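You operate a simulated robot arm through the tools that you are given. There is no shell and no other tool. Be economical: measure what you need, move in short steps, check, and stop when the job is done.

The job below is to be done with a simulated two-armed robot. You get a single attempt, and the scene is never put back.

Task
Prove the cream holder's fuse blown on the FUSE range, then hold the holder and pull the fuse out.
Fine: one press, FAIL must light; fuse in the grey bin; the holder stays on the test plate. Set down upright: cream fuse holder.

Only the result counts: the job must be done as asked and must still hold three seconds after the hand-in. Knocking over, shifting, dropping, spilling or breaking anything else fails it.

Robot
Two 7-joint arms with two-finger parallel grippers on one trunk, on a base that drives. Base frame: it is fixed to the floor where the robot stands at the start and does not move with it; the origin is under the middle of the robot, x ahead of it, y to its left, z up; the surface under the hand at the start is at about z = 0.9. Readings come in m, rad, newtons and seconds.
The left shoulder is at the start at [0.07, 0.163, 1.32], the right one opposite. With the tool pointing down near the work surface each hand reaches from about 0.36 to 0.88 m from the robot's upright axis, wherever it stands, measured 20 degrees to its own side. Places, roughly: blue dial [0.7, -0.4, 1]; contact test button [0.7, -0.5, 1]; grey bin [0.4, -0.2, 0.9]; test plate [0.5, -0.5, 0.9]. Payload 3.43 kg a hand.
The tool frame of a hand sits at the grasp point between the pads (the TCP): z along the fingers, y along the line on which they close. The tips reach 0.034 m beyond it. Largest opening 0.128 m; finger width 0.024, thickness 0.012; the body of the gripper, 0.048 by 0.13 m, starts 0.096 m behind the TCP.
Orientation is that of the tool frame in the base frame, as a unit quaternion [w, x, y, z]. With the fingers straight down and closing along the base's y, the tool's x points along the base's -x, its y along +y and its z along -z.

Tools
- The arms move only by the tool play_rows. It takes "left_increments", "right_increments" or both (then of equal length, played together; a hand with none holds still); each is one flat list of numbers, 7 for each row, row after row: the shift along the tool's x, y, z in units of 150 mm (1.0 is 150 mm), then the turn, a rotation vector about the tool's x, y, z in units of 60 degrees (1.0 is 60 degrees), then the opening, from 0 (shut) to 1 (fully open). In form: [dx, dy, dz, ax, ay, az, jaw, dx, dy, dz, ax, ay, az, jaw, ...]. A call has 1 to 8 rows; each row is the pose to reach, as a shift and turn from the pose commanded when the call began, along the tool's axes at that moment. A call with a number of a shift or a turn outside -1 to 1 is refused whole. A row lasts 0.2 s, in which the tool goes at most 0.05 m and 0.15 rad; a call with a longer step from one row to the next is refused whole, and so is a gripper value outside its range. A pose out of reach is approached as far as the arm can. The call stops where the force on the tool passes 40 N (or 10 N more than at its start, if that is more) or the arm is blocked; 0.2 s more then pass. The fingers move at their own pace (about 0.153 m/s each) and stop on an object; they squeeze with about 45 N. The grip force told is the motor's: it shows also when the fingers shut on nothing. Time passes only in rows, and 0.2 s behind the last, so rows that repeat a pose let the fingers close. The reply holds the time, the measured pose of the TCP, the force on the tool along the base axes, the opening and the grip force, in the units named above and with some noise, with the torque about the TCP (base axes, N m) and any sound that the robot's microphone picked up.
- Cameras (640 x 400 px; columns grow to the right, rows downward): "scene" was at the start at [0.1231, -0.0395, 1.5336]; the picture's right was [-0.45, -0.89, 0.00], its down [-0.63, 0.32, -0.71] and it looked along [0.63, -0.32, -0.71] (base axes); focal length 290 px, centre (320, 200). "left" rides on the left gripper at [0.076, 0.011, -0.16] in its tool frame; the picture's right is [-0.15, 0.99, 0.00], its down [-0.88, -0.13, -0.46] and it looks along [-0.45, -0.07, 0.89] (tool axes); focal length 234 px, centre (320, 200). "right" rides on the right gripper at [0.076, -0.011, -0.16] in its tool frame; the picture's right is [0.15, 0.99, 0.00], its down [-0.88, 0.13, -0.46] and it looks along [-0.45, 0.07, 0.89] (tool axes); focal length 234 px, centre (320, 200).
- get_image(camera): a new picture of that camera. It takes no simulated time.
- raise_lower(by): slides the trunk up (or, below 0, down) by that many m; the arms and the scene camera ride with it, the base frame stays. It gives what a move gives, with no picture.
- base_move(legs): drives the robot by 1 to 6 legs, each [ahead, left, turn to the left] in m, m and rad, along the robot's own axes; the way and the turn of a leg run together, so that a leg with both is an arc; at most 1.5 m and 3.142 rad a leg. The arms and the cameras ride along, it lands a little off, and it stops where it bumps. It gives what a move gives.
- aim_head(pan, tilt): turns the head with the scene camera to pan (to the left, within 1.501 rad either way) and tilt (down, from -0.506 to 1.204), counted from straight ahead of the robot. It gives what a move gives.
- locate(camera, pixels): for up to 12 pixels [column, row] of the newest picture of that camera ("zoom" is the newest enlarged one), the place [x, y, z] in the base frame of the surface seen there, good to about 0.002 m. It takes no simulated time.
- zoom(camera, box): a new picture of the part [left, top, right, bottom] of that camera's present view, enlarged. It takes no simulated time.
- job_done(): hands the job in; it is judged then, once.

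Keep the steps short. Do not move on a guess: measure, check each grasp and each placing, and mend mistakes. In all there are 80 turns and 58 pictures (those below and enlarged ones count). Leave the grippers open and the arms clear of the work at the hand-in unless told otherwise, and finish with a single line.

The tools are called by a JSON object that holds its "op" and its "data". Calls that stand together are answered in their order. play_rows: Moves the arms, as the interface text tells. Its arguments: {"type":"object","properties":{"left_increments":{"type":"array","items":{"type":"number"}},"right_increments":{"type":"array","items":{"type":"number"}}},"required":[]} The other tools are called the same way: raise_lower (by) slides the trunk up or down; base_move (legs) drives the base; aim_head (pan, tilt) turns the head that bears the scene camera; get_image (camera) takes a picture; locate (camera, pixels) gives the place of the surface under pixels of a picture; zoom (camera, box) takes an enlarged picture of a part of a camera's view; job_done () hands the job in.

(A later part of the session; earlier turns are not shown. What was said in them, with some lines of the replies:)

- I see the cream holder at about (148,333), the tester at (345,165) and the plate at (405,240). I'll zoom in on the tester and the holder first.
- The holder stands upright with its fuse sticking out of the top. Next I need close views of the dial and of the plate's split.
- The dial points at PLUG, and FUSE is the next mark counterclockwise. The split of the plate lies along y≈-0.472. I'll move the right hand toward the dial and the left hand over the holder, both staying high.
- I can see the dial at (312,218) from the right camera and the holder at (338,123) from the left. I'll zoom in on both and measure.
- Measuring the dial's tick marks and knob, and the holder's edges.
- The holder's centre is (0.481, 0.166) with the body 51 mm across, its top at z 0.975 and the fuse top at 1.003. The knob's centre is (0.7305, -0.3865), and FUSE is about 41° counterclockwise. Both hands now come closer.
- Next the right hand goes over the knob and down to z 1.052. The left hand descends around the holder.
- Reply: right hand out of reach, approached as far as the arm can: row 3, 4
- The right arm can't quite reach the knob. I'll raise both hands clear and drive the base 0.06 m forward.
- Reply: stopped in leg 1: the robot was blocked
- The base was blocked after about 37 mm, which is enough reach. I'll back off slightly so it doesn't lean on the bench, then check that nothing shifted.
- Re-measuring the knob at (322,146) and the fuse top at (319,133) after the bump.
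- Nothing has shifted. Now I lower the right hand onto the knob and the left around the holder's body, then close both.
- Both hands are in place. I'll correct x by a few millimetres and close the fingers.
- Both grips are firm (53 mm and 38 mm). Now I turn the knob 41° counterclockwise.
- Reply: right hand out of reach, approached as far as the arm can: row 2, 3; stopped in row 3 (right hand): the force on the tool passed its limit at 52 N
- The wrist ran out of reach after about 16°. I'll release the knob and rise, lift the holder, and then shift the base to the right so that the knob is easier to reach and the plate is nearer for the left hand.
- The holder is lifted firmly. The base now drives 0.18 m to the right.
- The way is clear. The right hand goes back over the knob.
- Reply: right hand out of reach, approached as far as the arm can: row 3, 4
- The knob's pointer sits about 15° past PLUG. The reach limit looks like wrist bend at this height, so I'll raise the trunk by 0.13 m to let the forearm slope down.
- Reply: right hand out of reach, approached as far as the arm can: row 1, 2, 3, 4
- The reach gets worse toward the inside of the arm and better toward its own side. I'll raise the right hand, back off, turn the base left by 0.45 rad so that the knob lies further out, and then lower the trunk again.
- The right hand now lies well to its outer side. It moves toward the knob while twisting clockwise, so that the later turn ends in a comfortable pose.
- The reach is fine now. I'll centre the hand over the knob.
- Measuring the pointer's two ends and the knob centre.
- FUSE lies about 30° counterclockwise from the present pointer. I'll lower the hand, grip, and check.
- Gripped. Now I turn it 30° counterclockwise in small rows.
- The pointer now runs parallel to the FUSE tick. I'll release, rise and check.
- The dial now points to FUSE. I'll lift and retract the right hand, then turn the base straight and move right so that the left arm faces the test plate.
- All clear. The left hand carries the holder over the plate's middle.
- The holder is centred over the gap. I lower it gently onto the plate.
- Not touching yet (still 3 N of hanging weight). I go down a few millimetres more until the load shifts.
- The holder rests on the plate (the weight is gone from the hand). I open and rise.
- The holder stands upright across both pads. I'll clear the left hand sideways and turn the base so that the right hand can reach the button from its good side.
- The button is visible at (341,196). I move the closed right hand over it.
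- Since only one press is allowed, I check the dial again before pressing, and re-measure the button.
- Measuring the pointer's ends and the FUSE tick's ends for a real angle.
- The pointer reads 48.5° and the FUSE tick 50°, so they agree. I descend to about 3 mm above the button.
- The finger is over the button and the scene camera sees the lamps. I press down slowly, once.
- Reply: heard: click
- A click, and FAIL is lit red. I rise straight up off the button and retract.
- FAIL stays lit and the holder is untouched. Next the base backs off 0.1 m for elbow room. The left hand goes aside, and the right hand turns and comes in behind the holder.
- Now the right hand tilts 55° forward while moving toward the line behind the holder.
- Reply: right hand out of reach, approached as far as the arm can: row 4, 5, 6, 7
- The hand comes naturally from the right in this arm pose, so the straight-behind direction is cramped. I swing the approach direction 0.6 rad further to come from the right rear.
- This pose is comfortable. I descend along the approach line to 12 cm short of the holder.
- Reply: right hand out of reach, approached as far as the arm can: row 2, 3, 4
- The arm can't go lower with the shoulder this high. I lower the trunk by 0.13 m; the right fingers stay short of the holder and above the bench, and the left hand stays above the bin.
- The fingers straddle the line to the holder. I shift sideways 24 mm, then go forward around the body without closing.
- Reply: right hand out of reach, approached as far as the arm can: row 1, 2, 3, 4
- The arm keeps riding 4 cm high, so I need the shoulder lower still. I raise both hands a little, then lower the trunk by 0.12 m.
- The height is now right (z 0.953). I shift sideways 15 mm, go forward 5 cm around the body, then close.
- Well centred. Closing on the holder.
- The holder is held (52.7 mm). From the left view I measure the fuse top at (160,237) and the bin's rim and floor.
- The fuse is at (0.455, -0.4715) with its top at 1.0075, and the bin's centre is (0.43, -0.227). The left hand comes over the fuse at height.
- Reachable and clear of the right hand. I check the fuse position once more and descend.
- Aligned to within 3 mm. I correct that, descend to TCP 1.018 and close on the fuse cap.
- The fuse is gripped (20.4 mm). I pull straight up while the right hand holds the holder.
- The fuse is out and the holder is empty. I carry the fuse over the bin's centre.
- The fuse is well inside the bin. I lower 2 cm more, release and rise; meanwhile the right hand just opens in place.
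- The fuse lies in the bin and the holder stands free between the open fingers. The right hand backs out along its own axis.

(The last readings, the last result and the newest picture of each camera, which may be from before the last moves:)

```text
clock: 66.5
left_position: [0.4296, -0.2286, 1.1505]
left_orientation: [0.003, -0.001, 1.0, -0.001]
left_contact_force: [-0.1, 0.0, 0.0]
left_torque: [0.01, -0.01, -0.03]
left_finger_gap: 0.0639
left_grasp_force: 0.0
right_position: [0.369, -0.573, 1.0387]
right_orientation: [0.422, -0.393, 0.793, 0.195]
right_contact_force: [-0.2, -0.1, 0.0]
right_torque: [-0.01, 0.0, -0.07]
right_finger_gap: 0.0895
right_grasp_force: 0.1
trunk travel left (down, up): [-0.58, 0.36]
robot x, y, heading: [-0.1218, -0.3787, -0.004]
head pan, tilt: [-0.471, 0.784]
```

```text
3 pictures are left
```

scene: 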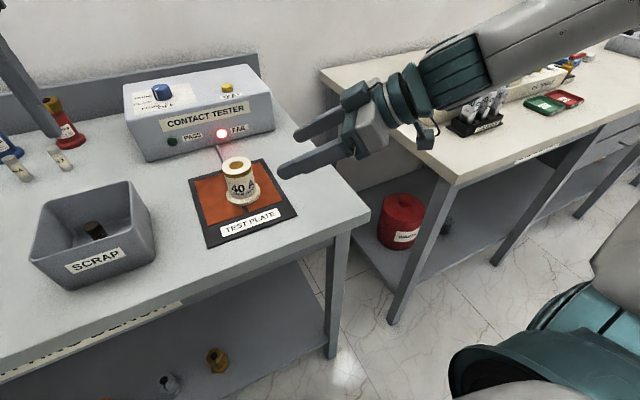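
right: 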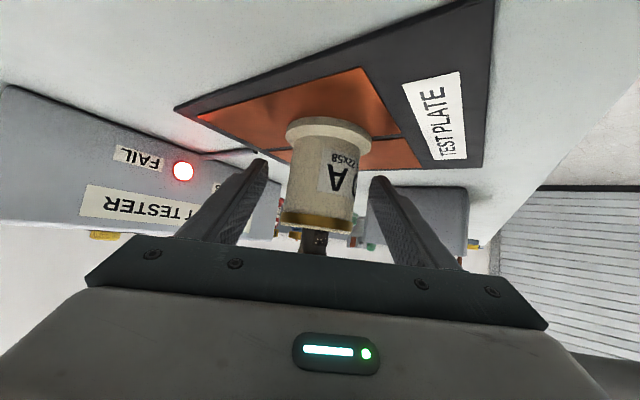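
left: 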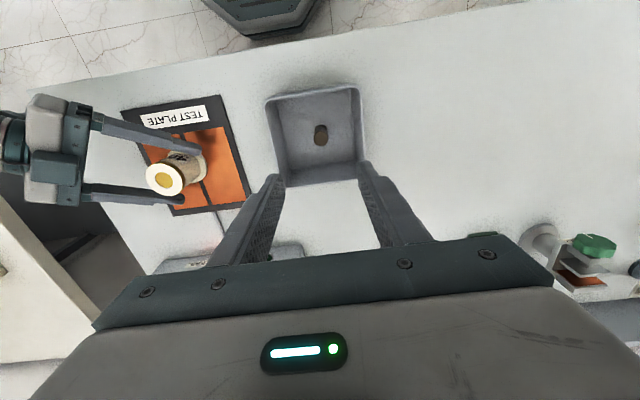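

The holder is upright on the plate, the fuse is in the bin and FAIL is lit. I raise both hands a bit further, opened, and finish.

{"op": "play_rows", "data": {"left_increments": [0, 0, -0.2, 0, 0, 0, 0.7, 0, 0, -0.4, 0, 0, 0, 0.8, 0, 0, -0.4, 0, 0, 0, 0.8], "right_increments": [-0.2, 0, -0.14, 0, 0, 0, 0.8, -0.4, 0, -0.28, 0, 0, 0, 0.8, -0.4, 0, -0.28, 0, 0, 0, 0.8]}}

{"op": "get_image", "data": {"camera": "scene"}}

```text
clock: 67.3
left_position: [0.4326, -0.2301, 1.2083]
left_orientation: [0.0, 0.0, 1.0, 0.0]
left_contact_force: [0.0, 0.0, 0.1]
left_torque: [0.03, 0.03, 0.0]
left_finger_gap: 0.1023
left_grasp_force: 0.1
right_position: [0.3752, -0.5746, 1.1116]
right_orientation: [0.421, -0.392, 0.794, 0.196]
right_contact_force: [1.0, -0.2, -0.1]
right_torque: [0.03, 0.06, 0.05]
right_finger_gap: 0.1026
right_grasp_force: 0.1
trunk travel left (down, up): [-0.58, 0.36]
robot x, y, heading: [-0.115, -0.3792, -0.0]
head pan, tilt: [-0.471, 0.784]
```

```text
2 pictures are left
```

scene: 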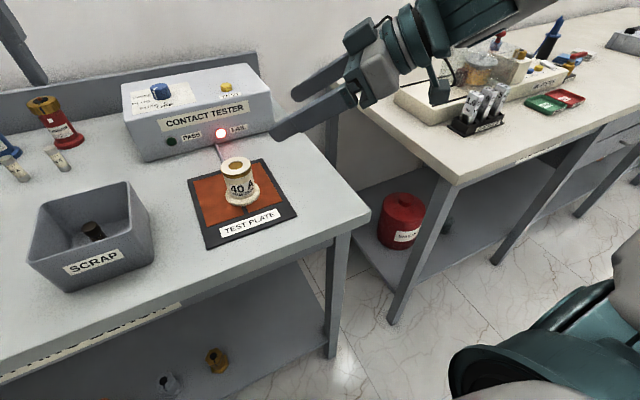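

Everything is in place and both hands are open and clear, so I hand the job in.

{"op": "job_done", "data": {}}

```text
The job is handed in.
```

The cream holder's fuse tested blown on the FUSE range with one press (FAIL lit); the fuse is now in the grey bin and the holder stands upright on the test plate.
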